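You operate a simulated robot arm through the tools that you are given. There is no shell and no other tool. Be economical: measure what you need, move in short steps, check, and stop when the job is done.

Carry out the task below with a simulated two-armed robot. There is one attempt and no reset: what you move stays moved.

Task
Tag the tray PASSED, add the yellow master link and carry it to the grey table.
Fine: the tag comes from the drawer and rides in the tray; so does the link; drawer shut; tray 23 cm off the middle, toward the rigging table.

Only the result counts: the job must be done as asked and must still hold three seconds after the hand-in. Knocking over, shifting, dropping, spilling or breaking anything else fails it.

Robot
Two 7-joint arms with two-finger parallel grippers on one trunk, on a base that drives. Base frame: it is fixed to the floor where the robot stands at the start and does not move with it; the origin is under the middle of the robot, x ahead of it, y to its left, z up. Lengths are in m, angles in rad, forces in N, time in s.
The left shoulder is at the start at [0.06, 0.143, 0.926], the right one opposite. With the tool pointing down near the work surface each hand reaches from about 0.32 to 0.74 m from the robot's upright axis, wherever it stands, measured 20 degrees to its own side. Places, roughly: inside of the orange tray [0.7, 0.2, 0.9]; rigging drawer [0.7, 0.1, 0.7]; top of the grey table [-1.3, 0.2, 0.8]. Payload 1.57 kg a hand.
The TCP of each hand is the grasp point between the finger pads, 0.03 m short of the fingertips. In the tool frame z runs along the fingers and y along their closing line. Largest opening 0.11 m; finger width 0.024, thickness 0.012; the body of the gripper, 0.048 by 0.112 m, starts 0.078 m behind the TCP.
Orientation is that of the tool frame in the base frame, as [roll, pitch, yaw] about the fixed x, y, z axes, in that order (R = Rz(yaw) Ry(pitch) Rx(roll)). With the fingers straight down and closing along the base's y, the tool's x points along the base's -x, its y along +y and its z along -z.

Tools
- The arms move only by the tool servo_tool. It takes "left_targets", "right_targets" or both (then of equal length, played together; a hand with none holds still); each is a list of rows, each a list of 6 numbers: the shift along the tool's x, y, z in units of 400 mm (1.0 is 400 mm), then the turn, a rotation vector about the tool's x, y, z in units of 60 degrees (1.0 is 60 degrees). In form: [[tx, ty, tz, wx, wy, wz], ...]. A call has 1 to 10 rows; each row is the pose to reach, as a shift and turn from the pose commanded when the call began, along the tool's axes at that moment. "left_grip" and "right_grip" are, for a hand that has rows, the gripper command, from -1 (fully open) to 1 (shut), values between in proportion, set as the call begins (left out, the last holds). A call with a number of a shift or a turn outside -1 to 1 is refused whole. A row lasts 0.2 s, in which the tool goes at most 0.05 m and 0.15 rad; a call with a longer step from one row to the next is refused whole, and so is a gripper value outside its range. Where a pose cannot be reached the arm comes as near as it can. A force on the tool above 40 N (or 10 N above the force at the start of the call, whichever is more), or a blocked arm, ends the call early, and 0.2 s more pass. The fingers move at their own pace (about 0.045 m/s each) and stop on an object; they squeeze with about 42 N. The grip force told is the motor's: it shows also when the fingers shut on nothing. Time passes only in rows, and 0.2 s behind the last, so rows that repeat a pose let the fingers close. It gives the time, the measured TCP pose, the force on the tool (base axes), the opening and the grip force at its end, in the units of the frame above (readings bear some noise), with the torque about the TCP (base axes, N m) and any sound that the robot's microphone picked up.
- Cameras (640 x 400 px; columns grow to the right, rows downward): "scene" is now at [-0.0257, 0.0557, 1.5133]; the picture's right is [1.00, -0.07, -0.00], its down [-0.07, -0.93, -0.36] and it looks along [0.03, 0.36, -0.93] (base axes); focal length 214 px, centre (320, 200). "left" rides on the left gripper at [0.07, -0.016, -0.141] in its tool frame; the picture's right is [0.23, 0.97, 0.00], its down [-0.86, 0.20, -0.48] and it looks along [-0.47, 0.11, 0.88] (tool axes); focal length 222 px, centre (320, 200). "right" rides on the right gripper at [0.07, 0.016, -0.141] in its tool frame; the picture's right is [-0.23, 0.97, 0.00], its down [-0.86, -0.20, -0.48] and it looks along [-0.47, -0.11, 0.88] (tool axes); focal length 222 px, centre (320, 200). There is no depth. A picture from a camera that has moved, and an enlarged one, comes with that camera's place and axes in the base frame and with its lens.
- snapshot(camera): a new picture of that camera. No time passes.
- move_column(by): slides the trunk up (or, below 0, down) by that many m; the arms and the scene camera ride with it, the base frame stays. It gives what a move gives, with no picture.
- drive_base(legs): drives the robot by 1 to 6 legs, each [ahead, left, turn to the left] in m, m and rad, along the robot's own axes; the way and the turn of a leg run together, so that a leg with both is an arc; at most 1.5 m and 3.142 rad a leg. The arms and the cameras ride along, it lands a little off, and it stops where it bumps. It gives what a move gives.
- turn_head(pan, tilt): turns the head with the scene camera to pan (to the left, within 1.501 rad either way) and tilt (down, from -0.506 to 1.204), counted from straight ahead of the robot. It gives what a move gives.
- enlarge(camera, box): a new picture of the part [left, top, right, bottom] of that camera's present view, enlarged. No time passes.
- hand_in(): hands the job in; it is judged then, once.

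Go step by step. Nothing tells you exact positions but the pictures and the camera data: compare them with the known pose of the tool, close in by small moves and look again before you grip or let go. The budget is 120 turns and 92 pictures, counting those below and the enlarged ones. Unless the task says otherwise, let go and move clear before handing in, and close with one line.

The tools are called after "Emit:" as a command line: name --argument value ..., lists and objects as JSON in quotes. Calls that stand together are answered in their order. servo_tool: Moves the arms, as the interface text tells. Its arguments: {"type":"object","properties":{"left_targets":{"type":"array"},"left_grip":{"type":"number"},"right_targets":{"type":"array"},"right_grip":{"type":"number"}},"required":[]} The other tools are called the same way: move_column (by) slides the trunk up or down; drive_base (legs) drives the base; turn_head (pan, tilt) turns the head that bears the scene camera; snapshot (camera) takes a picture; enlarge (camera, box) takes an enlarged picture of a part of a camera's view; hand_in () hands the job in.

At the start:

```text
clock: 0.0
left_eef_pos: [0.4902, 0.242, 1.0843]
left_orientation: [-3.141, 0.001, -3.141]
left_ft_force: [-0.1, 0.7, 0.1]
left_moment: [-0.01, 0.0, -0.01]
left_gripper_width: 0.1099
left_gripper_force: 0.0
right_eef_pos: [0.4158, -0.2005, 1.0843]
right_orientation: [3.139, -0.002, 3.141]
right_ft_force: [0.3, 0.8, -0.2]
right_moment: [-0.03, -0.04, 0.0]
right_gripper_width: 0.1097
right_gripper_force: 0.1
trunk travel left (down, up): [-0.525, 0.065]
robot x, y, heading: [0.0029, 0.0023, 0.002]
head pan, tilt: [1.499, 1.201]
```

scene: 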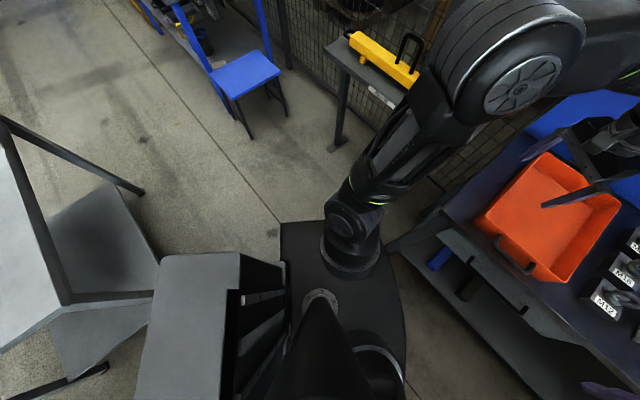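
right: 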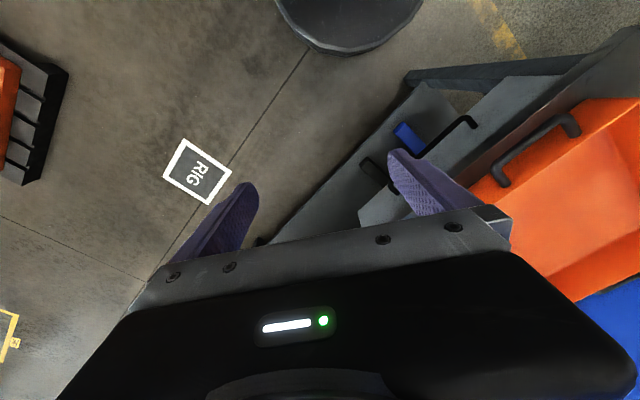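
left: 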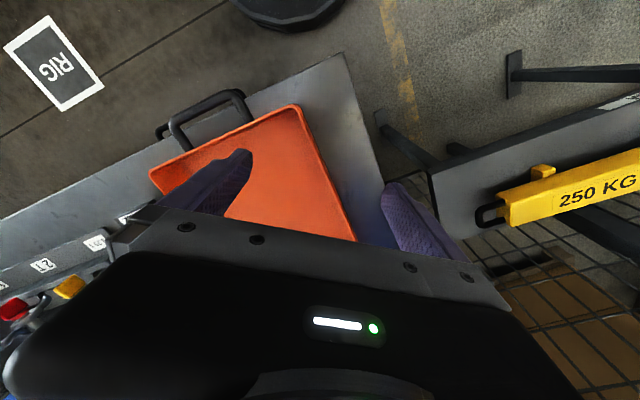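

I see the orange tray ahead on the rigging table; the head is turned far left. I turn it to look at the rigging table ahead.

Emit:
turn_head --pan 0.0 --tilt 0.9

```text
clock: 1.6
left_eef_pos: [0.4894, 0.2423, 1.085]
left_orientation: [-3.141, 0.003, 3.14]
left_ft_force: [-0.1, 0.0, 0.3]
left_moment: [-0.03, -0.02, 0.01]
left_gripper_width: 0.1098
left_gripper_force: 0.1
right_eef_pos: [0.4151, -0.1993, 1.0841]
right_orientation: [-3.14, -0.001, -3.141]
right_ft_force: [-0.1, -0.1, 0.1]
right_moment: [0.0, 0.02, 0.02]
right_gripper_width: 0.1098
right_gripper_force: 0.1
trunk travel left (down, up): [-0.525, 0.065]
robot x, y, heading: [0.0045, 0.0016, 0.004]
head pan, tilt: [0.0, 0.901]
```

Emit:
snapshot --camera "scene"

```text
88 pictures are left
camera scene: at [0.0458, 0.0, 1.5331], right [0.0, -1.0, 0.0], down [-0.78, 0.0, -0.62], along [0.62, 0.0, -0.78], focal length 214 px, centre (320, 200)
```

scene: 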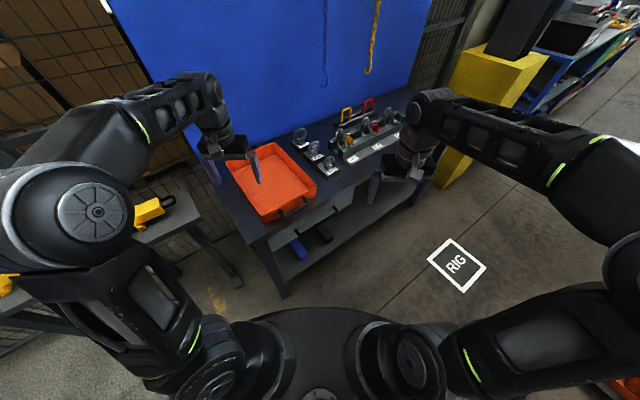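

Emit:
enlarge --camera "scene" --box '[200, 80, 440, 230]'

Emit:
enlarge --camera "scene" --box '[220, 130, 380, 230]'

```text
2.67 times, centred on (320, 155) of scene
camera zoom: at [0.0458, 0.0, 1.5331], right [0.0, -1.0, 0.0], down [-0.78, 0.0, -0.62], along [0.62, 0.0, -0.78], focal length 572 px, centre (320, 320)
```

zoom: 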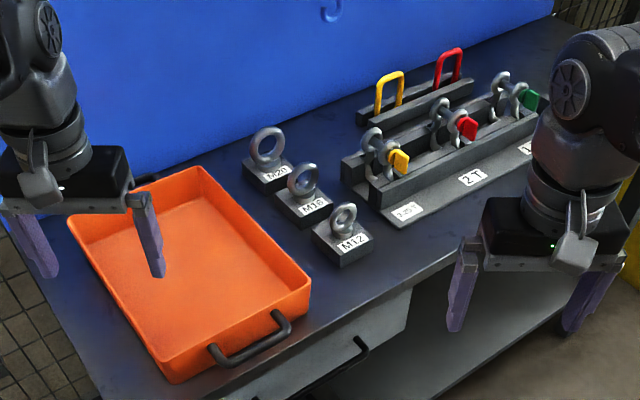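

```text
4.00 times, centred on (300, 180) of scene
camera zoom: at [0.0458, 0.0, 1.5331], right [0.0, -1.0, 0.0], down [-0.78, 0.0, -0.62], along [0.62, 0.0, -0.78], focal length 858 px, centre (400, 280)
```

zoom: 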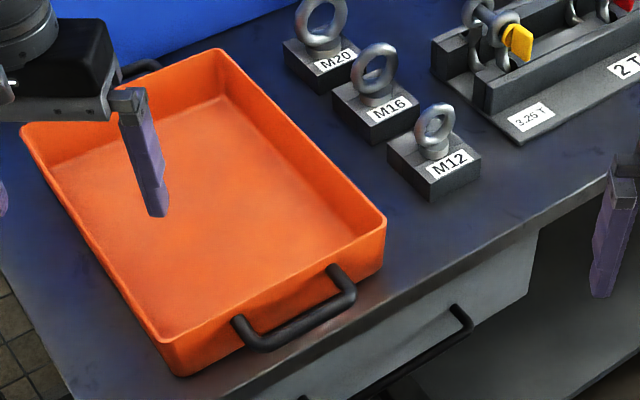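

The table is turned about 37° (its inward normal ≈ [0.8, 0.6]), front edge about 0.43 m from the origin; the tray is at its left end, the yellow link in a rack behind. I step right and back a bit and turn to face the table squarely.

Emit:
drive_base --legs '[[0.05, -0.33, 0], [0, 0, 0.64]]'

Emit:
turn_head --pan 0.0 --tilt 0.8

Emit:
snapshot --camera "scene"

Emit:
snapshot --camera "right"

```text
clock: 5.5
left_eef_pos: [0.2959, 0.1583, 1.0864]
left_orientation: [-3.141, 0.002, -2.494]
left_ft_force: [-0.1, 0.0, -0.8]
left_moment: [-0.03, -0.01, -0.03]
left_gripper_width: 0.11
left_gripper_force: 0.1
right_eef_pos: [0.5023, -0.239, 1.0861]
right_orientation: [-3.141, 0.0, -2.495]
right_ft_force: [-0.6, 0.2, -0.1]
right_moment: [-0.03, 0.01, -0.01]
right_gripper_width: 0.1103
right_gripper_force: 0.0
trunk travel left (down, up): [-0.525, 0.065]
robot x, y, heading: [0.0517, -0.3293, 0.644]
head pan, tilt: [0.0, 0.901]
```

```text
clock: 6.2
left_eef_pos: [0.2951, 0.1587, 1.0853]
left_orientation: [3.141, 0.001, -2.497]
left_ft_force: [0.0, 0.1, 0.8]
left_moment: [-0.03, -0.02, 0.0]
left_gripper_width: 0.1099
left_gripper_force: 0.2
right_eef_pos: [0.502, -0.2392, 1.0837]
right_orientation: [-3.142, 0.002, -2.497]
right_ft_force: [-0.2, 0.0, -0.2]
right_moment: [0.01, -0.02, 0.03]
right_gripper_width: 0.1104
right_gripper_force: 0.0
trunk travel left (down, up): [-0.525, 0.065]
robot x, y, heading: [0.0485, -0.3254, 0.648]
head pan, tilt: [0.0, 0.799]
```

```text
85 pictures are left
camera scene: at [0.0906, -0.2996, 1.541], right [0.6, -0.8, 0.0], down [-0.57, -0.43, -0.7], along [0.56, 0.42, -0.72], focal length 214 px, centre (320, 200)
```

scene: 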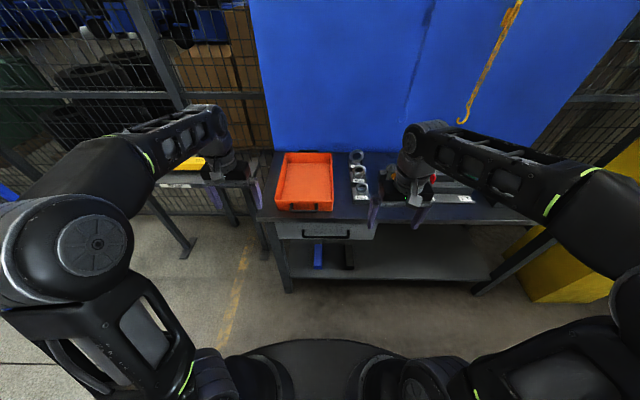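

```text
84 pictures are left
camera right: at [0.4366, -0.268, 1.2262], right [-0.4, 0.91, 0.0], down [0.8, 0.36, 0.48], along [0.44, 0.19, -0.88], focal length 222 px, centre (320, 200)
```

right: 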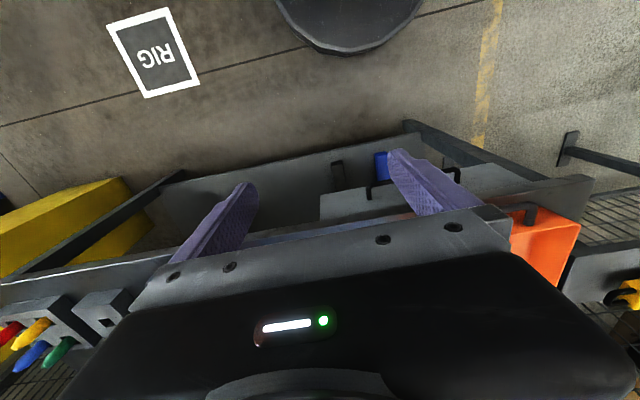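

Now squared to the table: tray left-centre, drawer with a bar handle under the top. I enlarge to measure.

Emit:
enlarge --camera "scene" --box '[250, 140, 410, 240]'

Emit:
snapshot --camera "left"

```text
4.00 times, centred on (330, 190) of scene
camera zoom: at [0.0906, -0.2996, 1.541], right [0.6, -0.8, 0.0], down [-0.57, -0.43, -0.7], along [0.56, 0.42, -0.72], focal length 858 px, centre (280, 240)
```

zoom: 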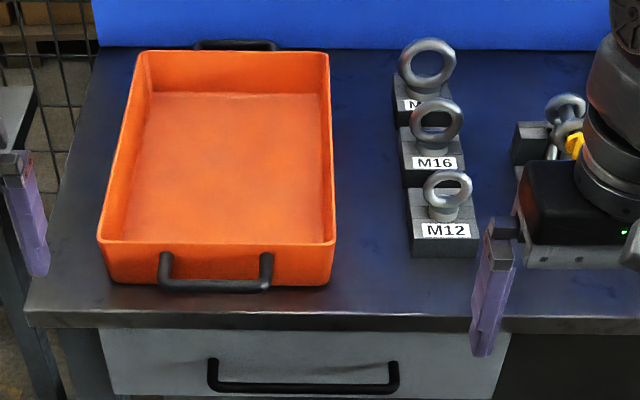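

```text
82 pictures are left
camera left: at [0.2493, 0.1041, 1.2269], right [-0.77, 0.64, 0.0], down [0.56, 0.67, 0.48], along [0.31, 0.37, -0.88], focal length 222 px, centre (320, 200)
```

left: 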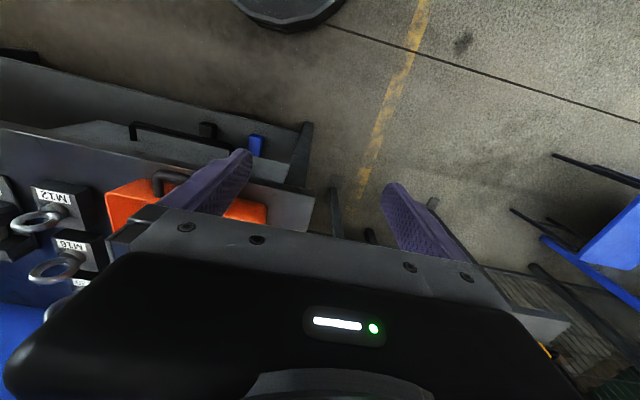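

I back off 0.15 m to leave room for the drawer, then swing the right hand to point forward with its fingers closing vertically for the drawer's bar handle (est. z≈0.75).

Emit:
drive_base --legs '[[-0.15, 0, 0]]'

Emit:
servo_tool --right_targets '[[-0.036, 0.06, 0.07, -0.069, -0.069, 0.09], [-0.072, 0.12, 0.14, -0.138, -0.138, 0.18], [-0.108, 0.18, 0.21, -0.207, -0.207, 0.27], [-0.144, 0.24, 0.28, -0.276, -0.276, 0.36], [-0.18, 0.3, 0.35, -0.345, -0.345, 0.45], [-0.215, 0.36, 0.42, -0.414, -0.414, 0.54], [-0.25, 0.42, 0.5, -0.484, -0.484, 0.631]]' --right_grip -0.1

Emit:
servo_tool --right_targets '[[0, 0, 0, -0.069, -0.069, 0.09], [0, 0, 0, -0.138, -0.138, 0.18], [0, 0, 0, -0.207, -0.207, 0.27], [0, 0, 0, -0.276, -0.276, 0.36], [0, 0, 0, -0.345, -0.345, 0.45], [0, 0, 0, -0.414, -0.414, 0.54], [0, 0, 0, -0.484, -0.484, 0.631]]'

Emit:
snapshot --camera "right"

Emit:
snapshot --camera "scene"

```text
clock: 7.6
left_eef_pos: [0.1728, 0.0645, 1.0858]
left_orientation: [3.141, 0.001, -2.496]
left_ft_force: [-1.0, 0.9, 0.0]
left_moment: [0.05, -0.04, -0.03]
left_gripper_width: 0.1101
left_gripper_force: 0.0
right_eef_pos: [0.3791, -0.3328, 1.0858]
right_orientation: [-3.141, 0.002, -2.495]
right_ft_force: [-0.5, 0.3, 0.2]
right_moment: [0.01, 0.01, -0.03]
right_gripper_width: 0.1099
right_gripper_force: 0.0
trunk travel left (down, up): [-0.525, 0.065]
robot x, y, heading: [-0.0734, -0.4203, 0.644]
head pan, tilt: [0.0, 0.799]
```

```text
clock: 9.2
left_eef_pos: [0.1744, 0.0673, 1.0845]
left_orientation: [-3.141, 0.001, -2.495]
left_ft_force: [-1.0, 0.2, 0.2]
left_moment: [-0.03, 0.02, 0.01]
left_gripper_width: 0.1102
left_gripper_force: 0.0
right_eef_pos: [0.3618, -0.1355, 0.8851]
right_orientation: [2.488, 0.279, 3.001]
right_ft_force: [-0.6, 0.5, -0.3]
right_moment: [-0.01, 0.0, 0.01]
right_gripper_width: 0.0606
right_gripper_force: 0.0
trunk travel left (down, up): [-0.525, 0.065]
robot x, y, heading: [-0.0681, -0.4185, 0.644]
head pan, tilt: [0.0, 0.799]
```

```text
clock: 10.8
left_eef_pos: [0.1748, 0.0689, 1.085]
left_orientation: [3.14, 0.002, -2.496]
left_ft_force: [0.7, -0.2, -0.7]
left_moment: [-0.02, 0.02, 0.01]
left_gripper_width: 0.1101
left_gripper_force: 0.0
right_eef_pos: [0.3598, -0.1372, 0.8852]
right_orientation: [1.83, 0.002, 2.215]
right_ft_force: [0.2, -0.3, -0.3]
right_moment: [-0.02, 0.03, 0.0]
right_gripper_width: 0.0604
right_gripper_force: 0.0
trunk travel left (down, up): [-0.525, 0.065]
robot x, y, heading: [-0.069, -0.4244, 0.642]
head pan, tilt: [0.0, 0.799]
```

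```text
81 pictures are left
camera right: at [0.2125, -0.1599, 0.9373], right [0.34, -0.03, 0.94], down [0.1, -0.99, -0.07], along [0.94, 0.12, -0.33], focal length 222 px, centre (320, 200)
```

right: 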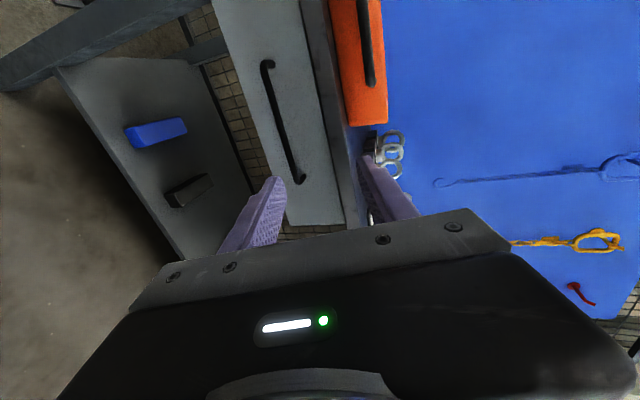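

```text
80 pictures are left
camera scene: at [-0.0303, -0.3905, 1.541], right [0.6, -0.8, 0.0], down [-0.57, -0.43, -0.7], along [0.56, 0.42, -0.72], focal length 214 px, centre (320, 200)
```

scene: 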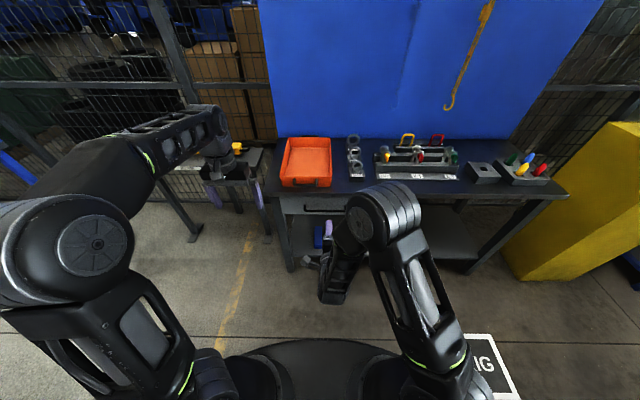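

The handle is at about 0.74 m ahead, z≈0.76, running ±0.1 m. I move the hand to a stand-off just before it.

Emit:
servo_tool --right_targets '[[0, -0.04, 0.1, 0, 0, 0], [0, -0.08, 0.2, 0, 0, 0], [0, -0.12, 0.3, 0, 0, 0], [0, -0.16, 0.4, 0, 0, 0], [0, -0.16, 0.4, 0, 0, 0]]'

Emit:
snapshot --camera "right"

Emit:
enlarge --camera "scene" --box '[240, 160, 400, 260]'

```text
clock: 12.0
left_eef_pos: [0.1736, 0.0675, 1.0851]
left_orientation: [-3.14, 0.003, -2.496]
left_ft_force: [0.4, -0.2, -0.1]
left_moment: [0.03, 0.01, 0.02]
left_gripper_width: 0.11
left_gripper_force: 0.0
right_eef_pos: [0.4714, -0.053, 0.7813]
right_orientation: [1.832, -0.001, 2.215]
right_ft_force: [-0.3, -0.5, -0.4]
right_moment: [0.0, -0.01, -0.02]
right_gripper_width: 0.0606
right_gripper_force: 0.1
trunk travel left (down, up): [-0.525, 0.065]
robot x, y, heading: [-0.0692, -0.4195, 0.644]
head pan, tilt: [0.0, 0.799]
```

```text
79 pictures are left
camera right: at [0.3229, -0.0764, 0.8342], right [0.34, -0.03, 0.94], down [0.1, -0.99, -0.07], along [0.94, 0.12, -0.33], focal length 222 px, centre (320, 200)
```

right: 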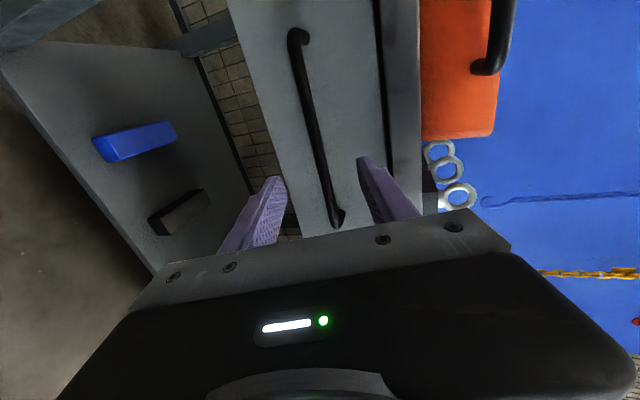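

```text
4.00 times, centred on (320, 210) of scene
camera zoom: at [-0.0308, -0.3909, 1.541], right [0.6, -0.8, 0.0], down [-0.57, -0.43, -0.7], along [0.56, 0.42, -0.72], focal length 858 px, centre (320, 160)
```

zoom: 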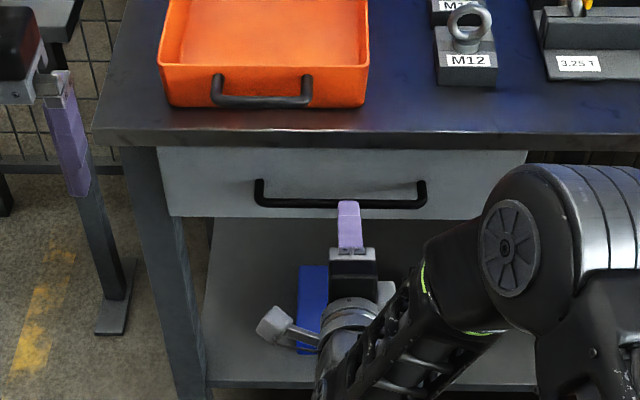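

The bar lies between the open fingers. I push in so it sits near the pads and close.

Emit:
servo_tool --right_targets '[[0, 0.01, 0.07, 0, 0, 0], [0, 0.019, 0.14, 0, 0, 0], [0, 0.019, 0.205, 0, 0, 0], [0, 0.019, 0.205, 0, 0, 0]]'

Emit:
snapshot --camera "right"

```text
clock: 12.8
left_eef_pos: [0.1747, 0.0668, 1.0841]
left_orientation: [3.141, 0.002, -2.498]
left_ft_force: [0.4, 0.9, 0.0]
left_moment: [-0.01, 0.01, 0.01]
left_gripper_width: 0.1101
left_gripper_force: 0.0
right_eef_pos: [0.5314, -0.0077, 0.7663]
right_orientation: [1.834, 0.001, 2.212]
right_ft_force: [-8.9, -11.0, 5.1]
right_moment: [0.44, -0.52, -0.24]
right_gripper_width: 0.0618
right_gripper_force: 0.8
trunk travel left (down, up): [-0.525, 0.065]
robot x, y, heading: [-0.0699, -0.4202, 0.644]
head pan, tilt: [0.0, 0.799]
stopped in row 4 (right hand): the force on the tool passed its limit at 50 N (the readings are from after the stop); the commanded pose is now the measured one
```

```text
77 pictures are left
camera right: at [0.3837, -0.0303, 0.8193], right [0.34, -0.03, 0.94], down [0.1, -0.99, -0.07], along [0.94, 0.12, -0.33], focal length 222 px, centre (320, 200)
```

right: 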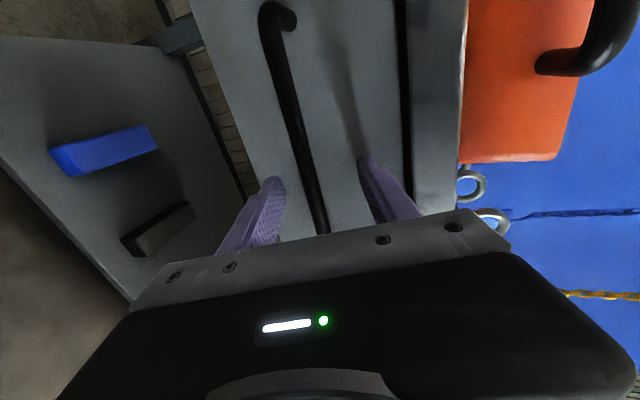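

The tips touched the drawer face; I back off 6 mm and close on the bar.

Emit:
servo_tool --right_targets '[[0, 0, -0.015, 0, 0, 0], [0, 0, -0.015, 0, 0, 0], [0, 0, -0.015, 0, 0, 0], [0, 0, -0.015, 0, 0, 0], [0, 0, -0.015, 0, 0, 0], [0, 0, -0.015, 0, 0, 0]]' --right_grip 1.0

Emit:
snapshot --camera "right"

```text
clock: 14.2
left_eef_pos: [0.1752, 0.0683, 1.0839]
left_orientation: [3.14, 0.0, -2.497]
left_ft_force: [-0.5, -0.5, -0.1]
left_moment: [0.02, -0.06, 0.01]
left_gripper_width: 0.1099
left_gripper_force: 0.0
right_eef_pos: [0.5269, -0.0113, 0.7621]
right_orientation: [1.844, 0.0, 2.217]
right_ft_force: [-8.0, -5.6, -26.1]
right_moment: [0.0, 0.4, -0.6]
right_gripper_width: 0.0119
right_gripper_force: 28.7
trunk travel left (down, up): [-0.525, 0.065]
robot x, y, heading: [-0.072, -0.4238, 0.645]
head pan, tilt: [0.0, 0.799]
```

```text
76 pictures are left
camera right: at [0.379, -0.0337, 0.817], right [0.35, -0.02, 0.94], down [0.1, -0.99, -0.06], along [0.93, 0.12, -0.34], focal length 222 px, centre (320, 200)
```

right: 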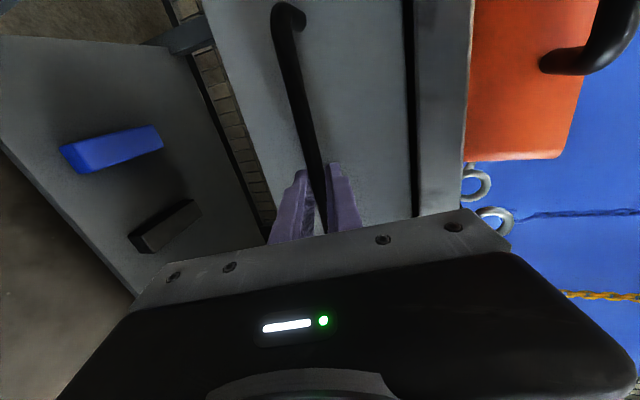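

Gripped (12 mm). I pull straight back 0.2 m, with a slight downward relief.

Emit:
servo_tool --right_targets '[[0, -0.02, -0.03, 0, 0, 0], [0, -0.042, -0.1, 0, 0, 0], [0, -0.06, -0.17, 0, 0, 0], [0, -0.078, -0.24, 0, 0, 0], [0, -0.096, -0.31, 0, 0, 0], [0, -0.114, -0.38, 0, 0, 0], [0, -0.132, -0.43, 0, 0, 0], [0, -0.146, -0.483, 0, 0, 0]]'

Emit:
snapshot --camera "scene"

```text
clock: 16.0
left_eef_pos: [0.1742, 0.0679, 1.0856]
left_orientation: [-3.141, 0.001, -2.496]
left_ft_force: [0.0, -0.1, -0.5]
left_moment: [-0.01, -0.01, 0.0]
left_gripper_width: 0.1101
left_gripper_force: 0.0
right_eef_pos: [0.3641, -0.1283, 0.7624]
right_orientation: [1.831, 0.001, 2.217]
right_ft_force: [-6.1, 7.5, -3.4]
right_moment: [-0.04, 0.11, -0.64]
right_gripper_width: 0.0118
right_gripper_force: 29.2
trunk travel left (down, up): [-0.525, 0.065]
robot x, y, heading: [-0.0702, -0.4244, 0.648]
head pan, tilt: [0.0, 0.799]
```

```text
75 pictures are left
camera scene: at [-0.0312, -0.3901, 1.5411], right [0.6, -0.8, 0.0], down [-0.57, -0.43, -0.7], along [0.56, 0.42, -0.72], focal length 214 px, centre (320, 200)
```

scene: 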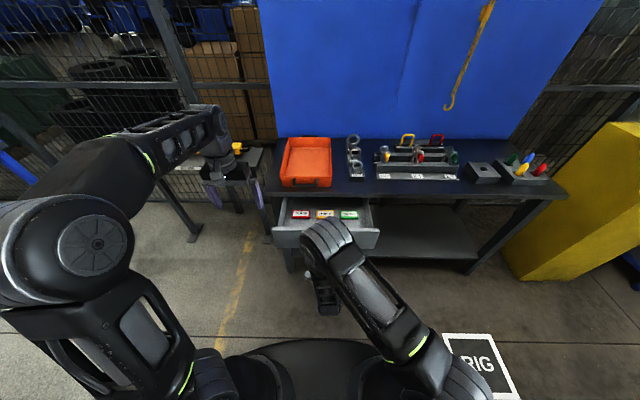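

Drawer open; three tags show. I enlarge.

Emit:
enlarge --camera "scene" --box '[268, 185, 388, 260]'

```text
5.33 times, centred on (328, 222) of scene
camera zoom: at [-0.0312, -0.3901, 1.5411], right [0.6, -0.8, 0.0], down [-0.57, -0.43, -0.7], along [0.56, 0.42, -0.72], focal length 1144 px, centre (277, 80)
```

zoom: 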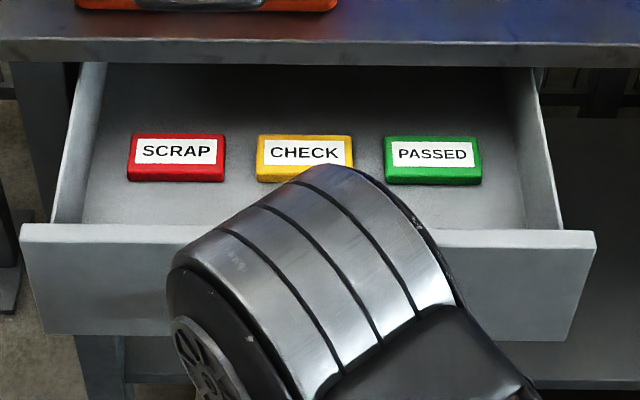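

PASSED is the right (green) tag, but it is still roughly under the table edge; I pull the drawer about 8 cm further if it goes.

Emit:
servo_tool --right_targets '[[0, -0.013, -0.048, 0, 0, 0], [0, -0.026, -0.097, 0, 0, 0], [0, -0.039, -0.145, 0, 0, 0], [0, -0.052, -0.193, 0, 0, 0]]'

Emit:
enlarge --camera "scene" --box '[268, 185, 388, 260]'

```text
clock: 17.0
left_eef_pos: [0.1757, 0.0694, 1.0844]
left_orientation: [-3.141, -0.002, -2.496]
left_ft_force: [0.8, 0.0, 0.4]
left_moment: [-0.05, 0.01, 0.01]
left_gripper_width: 0.11
left_gripper_force: 0.0
right_eef_pos: [0.3054, -0.1722, 0.7636]
right_orientation: [1.827, -0.004, 2.216]
right_ft_force: [-13.1, 18.4, -27.5]
right_moment: [-0.13, 0.28, -0.13]
right_gripper_width: 0.0117
right_gripper_force: 28.8
trunk travel left (down, up): [-0.525, 0.065]
robot x, y, heading: [-0.0683, -0.423, 0.642]
head pan, tilt: [0.0, 0.799]
```

```text
5.33 times, centred on (328, 222) of scene
camera zoom: at [-0.0298, -0.3871, 1.5403], right [0.6, -0.8, 0.0], down [-0.57, -0.43, -0.7], along [0.56, 0.42, -0.72], focal length 1144 px, centre (277, 80)
```

zoom: 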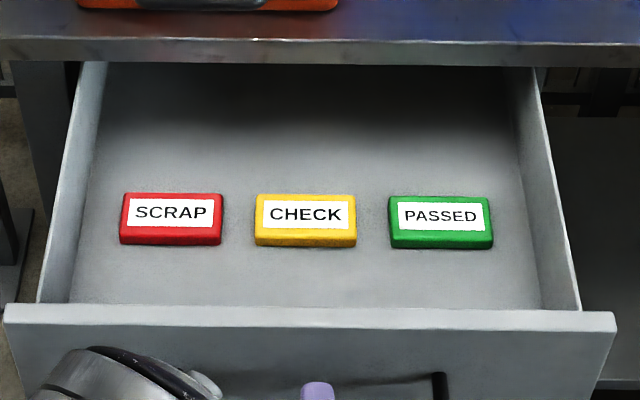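

Tags well exposed now; PASSED at about 0.67 m ahead, 0.15 m right. I release the handle, retract and lift the right hand.

Emit:
servo_tool --right_targets '[[0, 0, 0, 0, 0, 0], [0, 0, 0, 0, 0, 0], [0, 0, 0, 0, 0, 0], [0, -0.01, -0.08, 0, 0, 0], [0, -0.02, -0.16, 0, 0, 0], [0, 0.08, -0.2, 0, 0, 0], [0, 0.18, -0.23, 0, 0, 0], [0, 0.28, -0.26, 0, 0, 0], [0, 0.38, -0.29, 0, 0, 0], [0, 0.48, -0.3, 0, 0, 0]]' --right_grip -0.2

Emit:
servo_tool --right_targets '[[-0.03, 0.03, 0.0, 0.14, 0, 0], [-0.07, 0.07, 0.05, 0.28, 0, 0], [-0.11, 0.1, 0.1, 0.42, 0, 0], [-0.15, 0.1, 0.18, 0.56, 0, 0], [-0.2, 0.1, 0.25, 0.7, 0, 0], [-0.25, 0.1, 0.32, 0.84, 0, 0], [-0.3, 0.1, 0.38, 1.0, 0, 0]]'

Emit:
snapshot --camera "right"

Emit:
snapshot --camera "scene"

```text
clock: 18.2
left_eef_pos: [0.1757, 0.0681, 1.0833]
left_orientation: [-3.141, 0.002, -2.496]
left_ft_force: [0.1, 0.5, -0.2]
left_moment: [0.04, -0.01, 0.02]
left_gripper_width: 0.1098
left_gripper_force: 0.0
right_eef_pos: [0.3277, -0.1804, 0.8032]
right_orientation: [1.679, -0.014, 2.158]
right_ft_force: [-2.7, 6.3, -38.9]
right_moment: [-0.24, 0.17, 0.15]
right_gripper_width: 0.1004
right_gripper_force: 19.4
trunk travel left (down, up): [-0.525, 0.065]
robot x, y, heading: [-0.0718, -0.4215, 0.647]
head pan, tilt: [0.0, 0.799]
stopped in row 5 (right hand): the force on the tool passed its limit at 56 N (the readings are from after the stop); the commanded pose is now the measured one
```

```text
refused: row 7 steps farther than a row can; nothing moved
```

```text
72 pictures are left
camera right: at [0.1729, -0.1986, 0.8378], right [0.22, -0.14, 0.96], down [0.06, -0.99, -0.16], along [0.97, 0.09, -0.21], focal length 222 px, centre (320, 200)
```

right: 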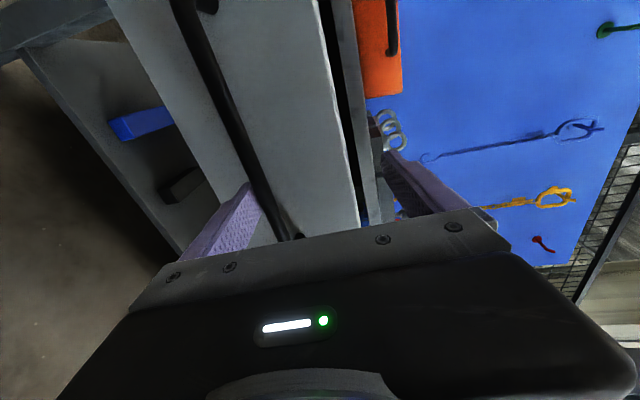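

```text
71 pictures are left
camera scene: at [-0.0281, -0.3889, 1.5401], right [0.6, -0.8, 0.0], down [-0.57, -0.43, -0.7], along [0.56, 0.42, -0.72], focal length 214 px, centre (320, 200)
```

scene: 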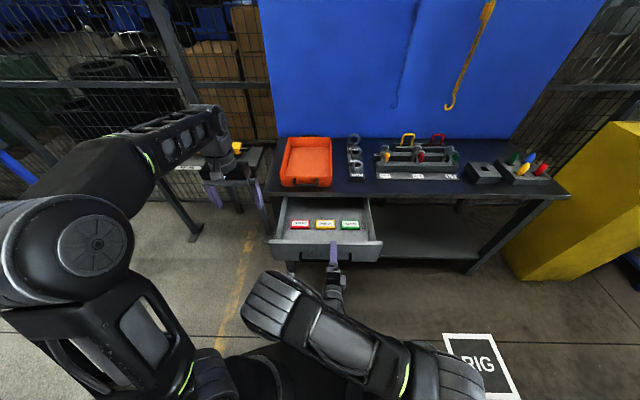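

The arm got cramped near the body instead of retracting, and the lower finger presses up on the bar. I lower the hand to re-centre, then back the base off to withdraw.

Emit:
servo_tool --right_targets '[[0, -0.05, 0.004, 0, 0, 0], [0, -0.095, 0.01, 0, 0, 0], [0, -0.095, 0.01, 0, 0, 0]]'

Emit:
snapshot --camera "right"

```text
clock: 19.0
left_eef_pos: [0.1732, 0.0664, 1.0861]
left_orientation: [-3.141, 0.002, -2.495]
left_ft_force: [0.6, 0.0, -0.5]
left_moment: [-0.04, 0.01, -0.01]
left_gripper_width: 0.11
left_gripper_force: 0.1
right_eef_pos: [0.3269, -0.1797, 0.774]
right_orientation: [1.661, -0.013, 2.154]
right_ft_force: [-1.0, 0.6, -0.4]
right_moment: [0.01, 0.01, 0.0]
right_gripper_width: 0.066
right_gripper_force: 0.0
trunk travel left (down, up): [-0.525, 0.065]
robot x, y, heading: [-0.0688, -0.4243, 0.645]
head pan, tilt: [0.0, 0.799]
```

```text
70 pictures are left
camera right: at [0.1726, -0.1992, 0.8041], right [0.21, -0.15, 0.97], down [0.06, -0.98, -0.17], along [0.98, 0.09, -0.19], focal length 222 px, centre (320, 200)
```

right: 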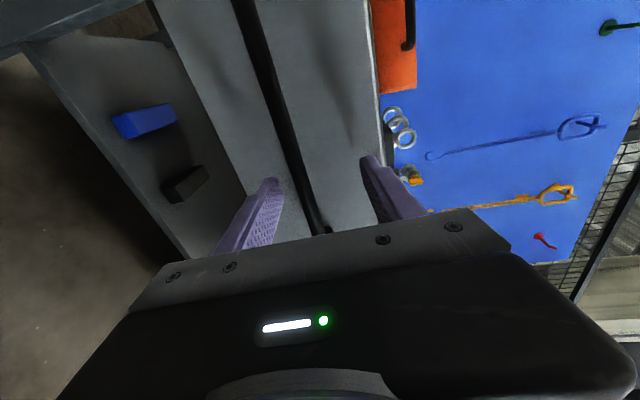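

Force is gone and the bar is free between the fingers. I back off by 0.12 m.

Emit:
drive_base --legs '[[-0.12, 0, 0]]'

Emit:
servo_tool --right_targets '[[0, 0.1, 0.0, 0, 0, 0], [0, 0.2, 0.0, 0, 0, 0], [0, 0.3, 0.0, 0, 0, 0], [0, 0.4, 0.0, 0, 0, 0], [0, 0.5, 0.0, 0, 0, 0]]'

Emit:
snapshot --camera "scene"

```text
clock: 20.2
left_eef_pos: [0.0766, -0.0061, 1.0863]
left_orientation: [-3.139, 0.002, -2.496]
left_ft_force: [-0.4, -0.4, 0.6]
left_moment: [0.07, -0.01, 0.0]
left_gripper_width: 0.1101
left_gripper_force: 0.1
right_eef_pos: [0.2311, -0.2528, 0.7748]
right_orientation: [1.661, -0.012, 2.156]
right_ft_force: [0.4, 0.1, -0.4]
right_moment: [0.01, 0.0, 0.03]
right_gripper_width: 0.0661
right_gripper_force: 0.1
trunk travel left (down, up): [-0.525, 0.065]
robot x, y, heading: [-0.1694, -0.4949, 0.649]
head pan, tilt: [0.0, 0.799]
```

```text
clock: 21.4
left_eef_pos: [0.0778, -0.0057, 1.0855]
left_orientation: [3.14, 0.001, -2.496]
left_ft_force: [0.8, 0.5, -0.9]
left_moment: [-0.04, -0.01, 0.04]
left_gripper_width: 0.1101
left_gripper_force: 0.1
right_eef_pos: [0.2481, -0.2451, 0.9735]
right_orientation: [1.662, -0.011, 2.156]
right_ft_force: [0.8, -0.1, 1.2]
right_moment: [-0.02, -0.01, -0.01]
right_gripper_width: 0.0659
right_gripper_force: 0.1
trunk travel left (down, up): [-0.525, 0.065]
robot x, y, heading: [-0.1661, -0.4899, 0.645]
head pan, tilt: [0.0, 0.799]
```

```text
69 pictures are left
camera scene: at [-0.1259, -0.4633, 1.541], right [0.6, -0.8, 0.0], down [-0.57, -0.43, -0.7], along [0.56, 0.42, -0.72], focal length 214 px, centre (320, 200)
```

scene: 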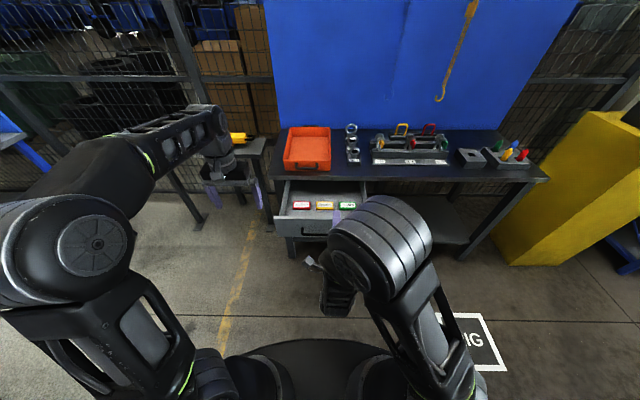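

I turn the right hand to point down (leaning 15°), closing fore-aft, and bring it over toward the PASSED tag, then approach with the base.

Emit:
servo_tool --right_targets '[[-0.05, 0, 0.04, 0.12, 0.011, 0], [-0.1, 0, 0.08, 0.24, 0.022, 0], [-0.15, 0, 0.12, 0.36, 0.034, 0], [-0.2, 0, 0.16, 0.48, 0.046, 0], [-0.257, 0, 0.2, 0.6, 0.057, 0]]' --right_grip 0.1

Emit:
servo_tool --right_targets '[[0, 0, 0, 0.14, 0, 0], [0, 0, 0, 0.28, 0, 0], [0, 0, 0, 0.42, 0, 0], [0, 0, 0, 0.56, 0, 0]]'

Emit:
drive_base --legs '[[0.1, 0, 0]]'

Emit:
snapshot --camera "right"

Emit:
enlarge --camera "scene" --box '[248, 160, 408, 260]'

```text
clock: 22.6
left_eef_pos: [0.0793, -0.0055, 1.0852]
left_orientation: [3.141, 0.001, -2.496]
left_ft_force: [0.1, -1.0, 0.0]
left_moment: [0.03, 0.01, 0.0]
left_gripper_width: 0.1101
left_gripper_force: 0.1
right_eef_pos: [0.3726, -0.2859, 0.9642]
right_orientation: [2.292, -0.036, 2.209]
right_ft_force: [-0.3, 0.4, 0.1]
right_moment: [-0.01, 0.04, -0.01]
right_gripper_width: 0.0494
right_gripper_force: 0.1
right hand out of reach, approached as far as the arm can: row 1, 2
trunk travel left (down, up): [-0.525, 0.065]
robot x, y, heading: [-0.167, -0.4909, 0.647]
head pan, tilt: [0.0, 0.799]
```

```text
clock: 23.6
left_eef_pos: [0.08, -0.0045, 1.0851]
left_orientation: [-3.141, 0.001, -2.495]
left_ft_force: [0.4, 0.0, -0.5]
left_moment: [0.0, 0.04, 0.04]
left_gripper_width: 0.1098
left_gripper_force: 0.0
right_eef_pos: [0.3734, -0.2853, 0.9636]
right_orientation: [2.88, -0.037, 2.207]
right_ft_force: [1.0, -0.1, -1.1]
right_moment: [-0.02, 0.0, -0.01]
right_gripper_width: 0.0495
right_gripper_force: 0.1
right hand out of reach, approached as far as the arm can: row 1, 2
trunk travel left (down, up): [-0.525, 0.065]
robot x, y, heading: [-0.1733, -0.4918, 0.644]
head pan, tilt: [0.0, 0.799]
```

```text
clock: 24.8
left_eef_pos: [0.16, 0.057, 1.084]
left_orientation: [3.141, 0.0, -2.495]
left_ft_force: [0.7, 0.8, -0.3]
left_moment: [-0.02, 0.04, -0.02]
left_gripper_width: 0.1099
left_gripper_force: 0.0
right_eef_pos: [0.4532, -0.2238, 0.9638]
right_orientation: [2.876, -0.034, 2.21]
right_ft_force: [0.7, 0.7, 0.6]
right_moment: [-0.01, 0.04, 0.01]
right_gripper_width: 0.0496
right_gripper_force: 0.1
trunk travel left (down, up): [-0.525, 0.065]
robot x, y, heading: [-0.0882, -0.4347, 0.649]
head pan, tilt: [0.0, 0.799]
```

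```text
68 pictures are left
camera right: at [0.3976, -0.1847, 1.1062], right [0.9, 0.37, 0.25], down [0.26, -0.89, 0.38], along [0.36, -0.28, -0.89], focal length 222 px, centre (320, 200)
```

right: 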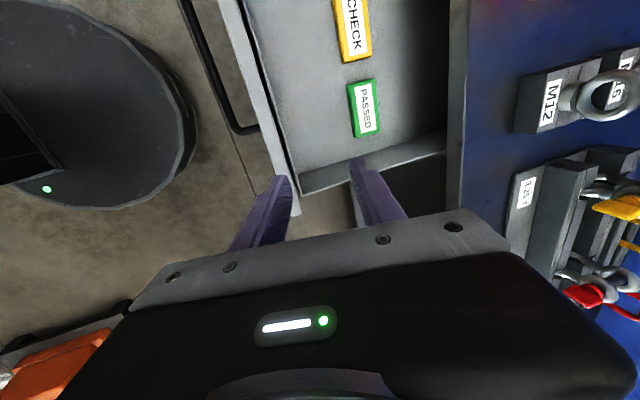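

```text
4.00 times, centred on (328, 210) of scene
camera zoom: at [-0.0441, -0.4007, 1.5409], right [0.6, -0.8, 0.0], down [-0.57, -0.43, -0.7], along [0.56, 0.42, -0.72], focal length 858 px, centre (288, 160)
```

zoom: 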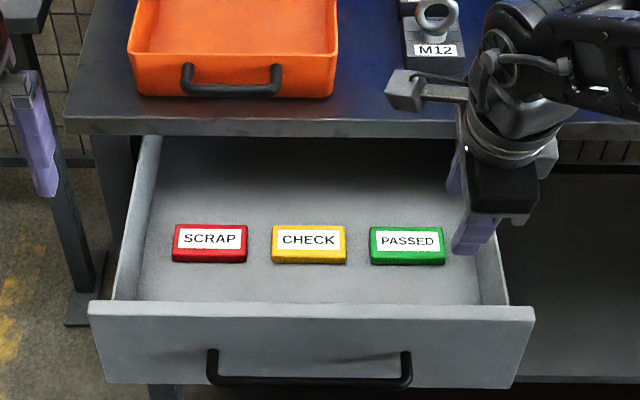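

Tag PASSED at about base [0.561, -0.13]. I move the hand over it, keeping clear of the table edge.

Emit:
servo_tool --right_targets '[[0.005, 0.06, 0.085, 0.02, 0, 0], [0.01, 0.12, 0.17, 0.04, 0, 0], [0.02, 0.18, 0.26, 0.06, 0, 0], [0.025, 0.2425, 0.35, 0.083, 0, 0], [0.025, 0.2425, 0.35, 0.083, 0, 0]]' --right_grip -0.3

Emit:
snapshot --camera "right"

Emit:
enlarge --camera "scene" --box '[248, 160, 408, 260]'

```text
clock: 26.0
left_eef_pos: [0.1592, 0.0569, 1.0859]
left_orientation: [-3.141, 0.002, -2.496]
left_ft_force: [-0.6, 0.8, -0.2]
left_moment: [0.01, 0.02, -0.01]
left_gripper_width: 0.1097
left_gripper_force: 0.0
right_eef_pos: [0.5496, -0.1363, 0.8544]
right_orientation: [2.963, -0.035, 2.21]
right_ft_force: [0.0, -0.8, -0.5]
right_moment: [-0.02, 0.0, -0.02]
right_gripper_width: 0.0716
right_gripper_force: 0.0
trunk travel left (down, up): [-0.525, 0.065]
robot x, y, heading: [-0.0858, -0.4322, 0.649]
head pan, tilt: [0.0, 0.799]
```

```text
66 pictures are left
camera right: at [0.5029, -0.0891, 0.9986], right [0.91, 0.38, 0.16], down [0.29, -0.87, 0.41], along [0.3, -0.32, -0.9], focal length 222 px, centre (320, 200)
```

right: 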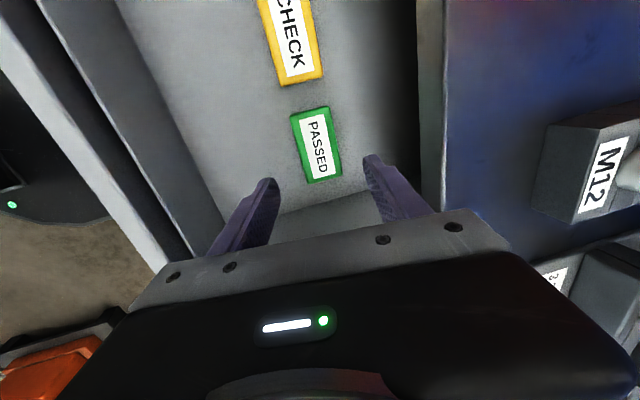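

```text
4.00 times, centred on (328, 210) of scene
camera zoom: at [-0.0461, -0.4023, 1.5411], right [0.6, -0.8, 0.0], down [-0.57, -0.43, -0.7], along [0.56, 0.42, -0.72], focal length 858 px, centre (288, 160)
```

zoom: 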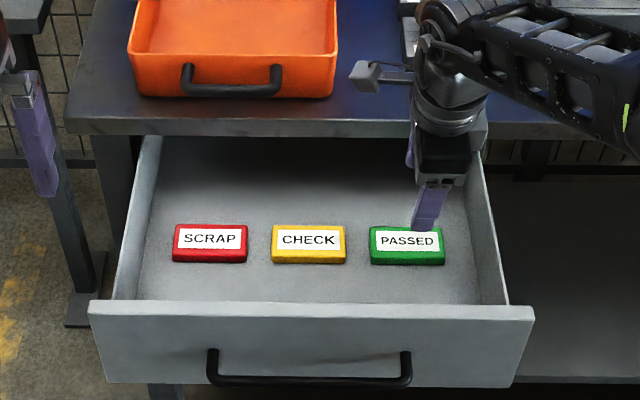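

The table edge is too close for a fore-aft grip; I'll instead grip the tag lengthwise (closing left-right), so I rotate the hand back 90°.

Emit:
servo_tool --right_targets '[[0, 0, -0.05, 0, 0, -0.14], [0, 0, -0.05, 0, 0, -0.28], [0, 0, -0.05, 0, 0, -0.42], [0, 0, -0.05, 0, 0, -0.56], [0, 0, -0.05, 0, 0, -0.7], [0, 0, -0.05, 0, 0, -0.75]]' --right_grip -1.0

Emit:
servo_tool --right_targets '[[0, 0, 0, 0, 0, -0.14], [0, 0, 0, 0, 0, -0.28], [0, 0, 0, 0, 0, -0.42], [0, 0, 0, 0, 0, -0.56], [0, 0, 0, 0, 0, -0.7], [0, 0, 0, 0, 0, -0.75]]'

Emit:
snapshot --camera "right"

```text
clock: 27.4
left_eef_pos: [0.1582, 0.0565, 1.0855]
left_orientation: [3.141, 0.002, -2.495]
left_ft_force: [-0.5, 0.1, 0.0]
left_moment: [0.01, -0.04, -0.04]
left_gripper_width: 0.1101
left_gripper_force: 0.0
right_eef_pos: [0.5457, -0.1403, 0.8738]
right_orientation: [2.99, 0.103, 2.985]
right_ft_force: [-0.3, 0.1, 0.3]
right_moment: [0.0, 0.01, 0.01]
right_gripper_width: 0.1103
right_gripper_force: 0.0
trunk travel left (down, up): [-0.525, 0.065]
robot x, y, heading: [-0.086, -0.4354, 0.648]
head pan, tilt: [0.0, 0.799]
```

```text
clock: 28.8
left_eef_pos: [0.1581, 0.0569, 1.0842]
left_orientation: [-3.141, 0.001, -2.496]
left_ft_force: [-0.3, 0.6, 0.2]
left_moment: [-0.01, 0.03, 0.0]
left_gripper_width: 0.1097
left_gripper_force: 0.0
right_eef_pos: [0.5463, -0.1399, 0.8739]
right_orientation: [3.106, 0.179, -2.506]
right_ft_force: [0.3, -0.2, -0.7]
right_moment: [-0.01, 0.01, 0.01]
right_gripper_width: 0.1097
right_gripper_force: 0.0
trunk travel left (down, up): [-0.525, 0.065]
robot x, y, heading: [-0.0856, -0.4324, 0.649]
head pan, tilt: [0.0, 0.799]
```

```text
64 pictures are left
camera right: at [0.464, -0.1854, 1.0013], right [-0.4, 0.91, 0.07], down [0.74, 0.28, 0.61], along [0.54, 0.3, -0.79], focal length 222 px, centre (320, 200)
```

right: 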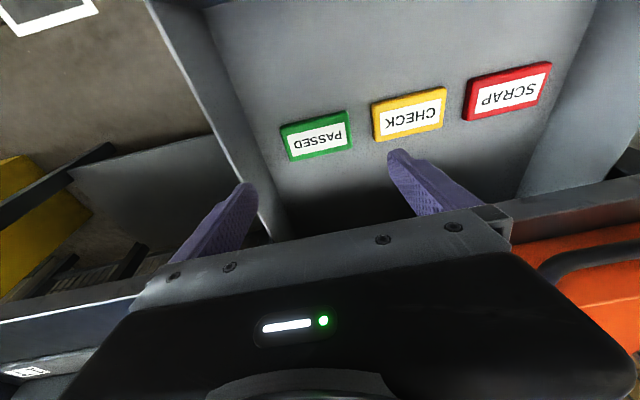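

Tag at base [0.561, -0.124, top 0.731]. I go down most of the way and look.

Emit:
servo_tool --right_targets '[[0.002, 0.004, 0.08, 0, 0, 0], [0.004, 0.008, 0.16, 0, 0, 0], [0.0045, 0.008, 0.25, 0, 0, 0], [0.0045, 0.008, 0.25, 0, 0, 0]]'

Emit:
snapshot --camera "right"

Emit:
enlarge --camera "scene" --box '[248, 160, 408, 260]'

```text
clock: 29.8
left_eef_pos: [0.1583, 0.0555, 1.0849]
left_orientation: [-3.141, 0.0, -2.496]
left_ft_force: [0.4, 0.0, -0.5]
left_moment: [0.01, 0.01, 0.0]
left_gripper_width: 0.1101
left_gripper_force: 0.1
right_eef_pos: [0.5556, -0.1241, 0.7758]
right_orientation: [3.106, 0.179, -2.511]
right_ft_force: [0.5, 1.1, 0.8]
right_moment: [0.0, 0.01, 0.01]
right_gripper_width: 0.1101
right_gripper_force: 0.0
trunk travel left (down, up): [-0.525, 0.065]
robot x, y, heading: [-0.0898, -0.4337, 0.645]
head pan, tilt: [0.0, 0.799]
```

```text
63 pictures are left
camera right: at [0.4723, -0.1702, 0.9028], right [-0.4, 0.91, 0.07], down [0.74, 0.27, 0.62], along [0.54, 0.3, -0.78], focal length 222 px, centre (320, 200)
```

right: 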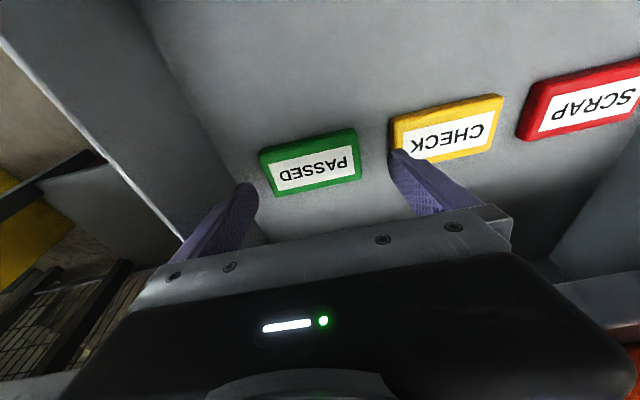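

```text
4.00 times, centred on (328, 210) of scene
camera zoom: at [-0.0459, -0.402, 1.541], right [0.6, -0.8, 0.0], down [-0.57, -0.43, -0.7], along [0.56, 0.42, -0.72], focal length 858 px, centre (288, 160)
```

zoom: 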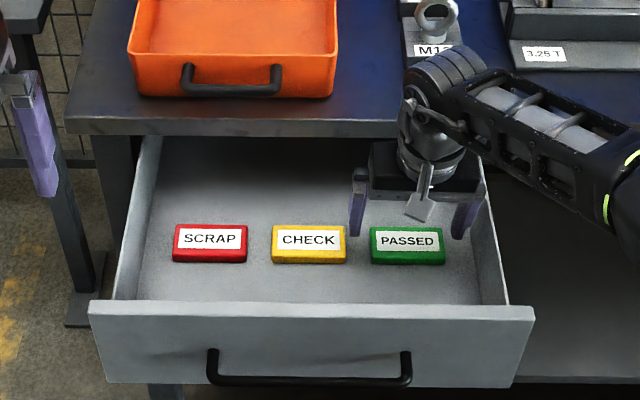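

Alignment is close; I shift 4 mm right, descend the rest and close on the tag.

Emit:
servo_tool --right_targets '[[0.003, -0.01, 0.0, 0, 0, 0], [0.003, -0.01, 0.035, 0, 0, 0], [0.003, -0.01, 0.07, 0, 0, 0], [0.003, -0.01, 0.07, 0, 0, 0]]'

Emit:
snapshot --camera "right"

```text
clock: 30.8
left_eef_pos: [0.159, 0.0561, 1.0855]
left_orientation: [-3.14, 0.001, -2.497]
left_ft_force: [0.4, 0.2, 0.1]
left_moment: [-0.01, -0.02, -0.02]
left_gripper_width: 0.1098
left_gripper_force: 0.1
right_eef_pos: [0.5592, -0.1245, 0.7485]
right_orientation: [3.106, 0.179, -2.509]
right_ft_force: [0.1, 0.0, -0.8]
right_moment: [0.0, -0.03, 0.0]
right_gripper_width: 0.1101
right_gripper_force: 0.1
trunk travel left (down, up): [-0.525, 0.065]
robot x, y, heading: [-0.0898, -0.4331, 0.645]
head pan, tilt: [0.0, 0.799]
```

```text
61 pictures are left
camera right: at [0.4774, -0.1699, 0.8752], right [-0.4, 0.91, 0.07], down [0.74, 0.27, 0.61], along [0.54, 0.3, -0.79], focal length 222 px, centre (320, 200)
```

right: 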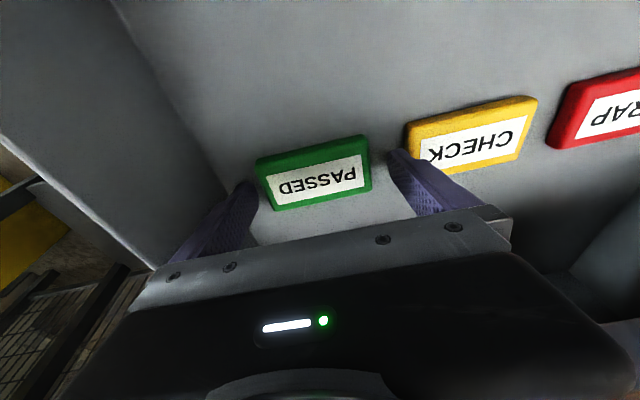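

The tag is between the fingers; I close.

Emit:
servo_tool --right_targets '[[0, 0, 0.004, 0, 0, 0], [0, 0, 0.004, 0, 0, 0], [0, 0, 0.004, 0, 0, 0], [0, 0, 0.004, 0, 0, 0]]' --right_grip 1.0

Emit:
snapshot --camera "right"

```text
clock: 31.8
left_eef_pos: [0.1591, 0.0566, 1.0852]
left_orientation: [3.141, 0.002, -2.495]
left_ft_force: [0.2, 0.4, 1.1]
left_moment: [-0.01, 0.01, 0.02]
left_gripper_width: 0.1102
left_gripper_force: 0.0
right_eef_pos: [0.5604, -0.1245, 0.7459]
right_orientation: [3.105, 0.178, -2.509]
right_ft_force: [-0.5, -0.8, 0.5]
right_moment: [0.01, -0.01, 0.01]
right_gripper_width: 0.0892
right_gripper_force: 38.3
trunk travel left (down, up): [-0.525, 0.065]
robot x, y, heading: [-0.089, -0.4311, 0.644]
head pan, tilt: [0.0, 0.799]
```

```text
60 pictures are left
camera right: at [0.4776, -0.1698, 0.8737], right [-0.4, 0.91, 0.07], down [0.74, 0.27, 0.61], along [0.54, 0.3, -0.79], focal length 222 px, centre (320, 200)
```

right: 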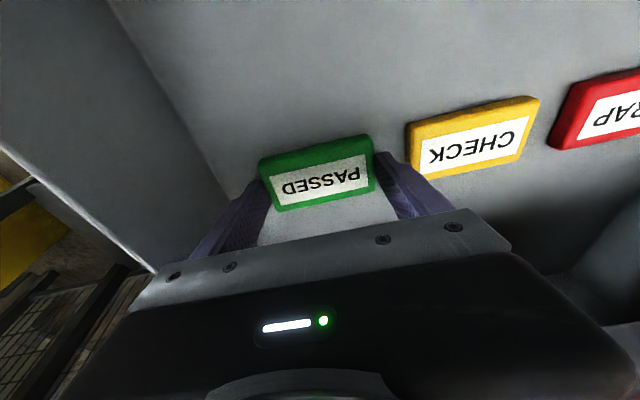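

Tag gripped (89 mm). I lift it out clear and pull it back.

Emit:
servo_tool --right_targets '[[-0.018, 0, -0.098, 0, 0, 0], [-0.036, 0, -0.196, 0, 0, 0], [-0.054, 0, -0.295, 0, 0, 0], [-0.003, 0, -0.395, 0, 0, 0], [0.048, 0, -0.495, 0, 0, 0], [0.099, 0, -0.595, 0, 0, 0], [0.15, 0, -0.695, 0, 0, 0], [0.2, 0, -0.795, 0, 0, 0], [0.251, 0, -0.895, 0, 0, 0], [0.302, 0, -0.995, 0, 0, 0]]'

Emit:
snapshot --camera "scene"

```text
clock: 34.0
left_eef_pos: [0.1585, 0.0563, 1.0853]
left_orientation: [-3.141, 0.0, -2.496]
left_ft_force: [0.5, 0.5, -0.1]
left_moment: [-0.03, -0.02, 0.06]
left_gripper_width: 0.1098
left_gripper_force: 0.1
right_eef_pos: [0.4147, -0.2484, 1.1152]
right_orientation: [3.107, 0.177, -2.51]
right_ft_force: [-0.1, 0.2, -0.5]
right_moment: [0.02, 0.01, 0.01]
right_gripper_width: 0.0888
right_gripper_force: 41.9
trunk travel left (down, up): [-0.525, 0.065]
robot x, y, heading: [-0.0942, -0.4325, 0.648]
head pan, tilt: [0.0, 0.799]
```

```text
59 pictures are left
camera scene: at [-0.0471, -0.4023, 1.541], right [0.6, -0.8, 0.0], down [-0.57, -0.43, -0.7], along [0.56, 0.42, -0.72], focal length 214 px, centre (320, 200)
```

scene: 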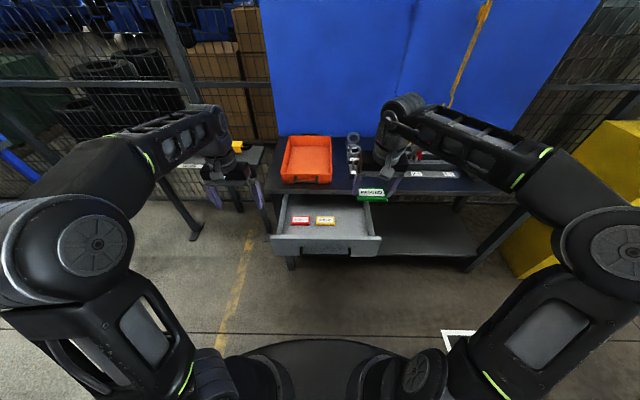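

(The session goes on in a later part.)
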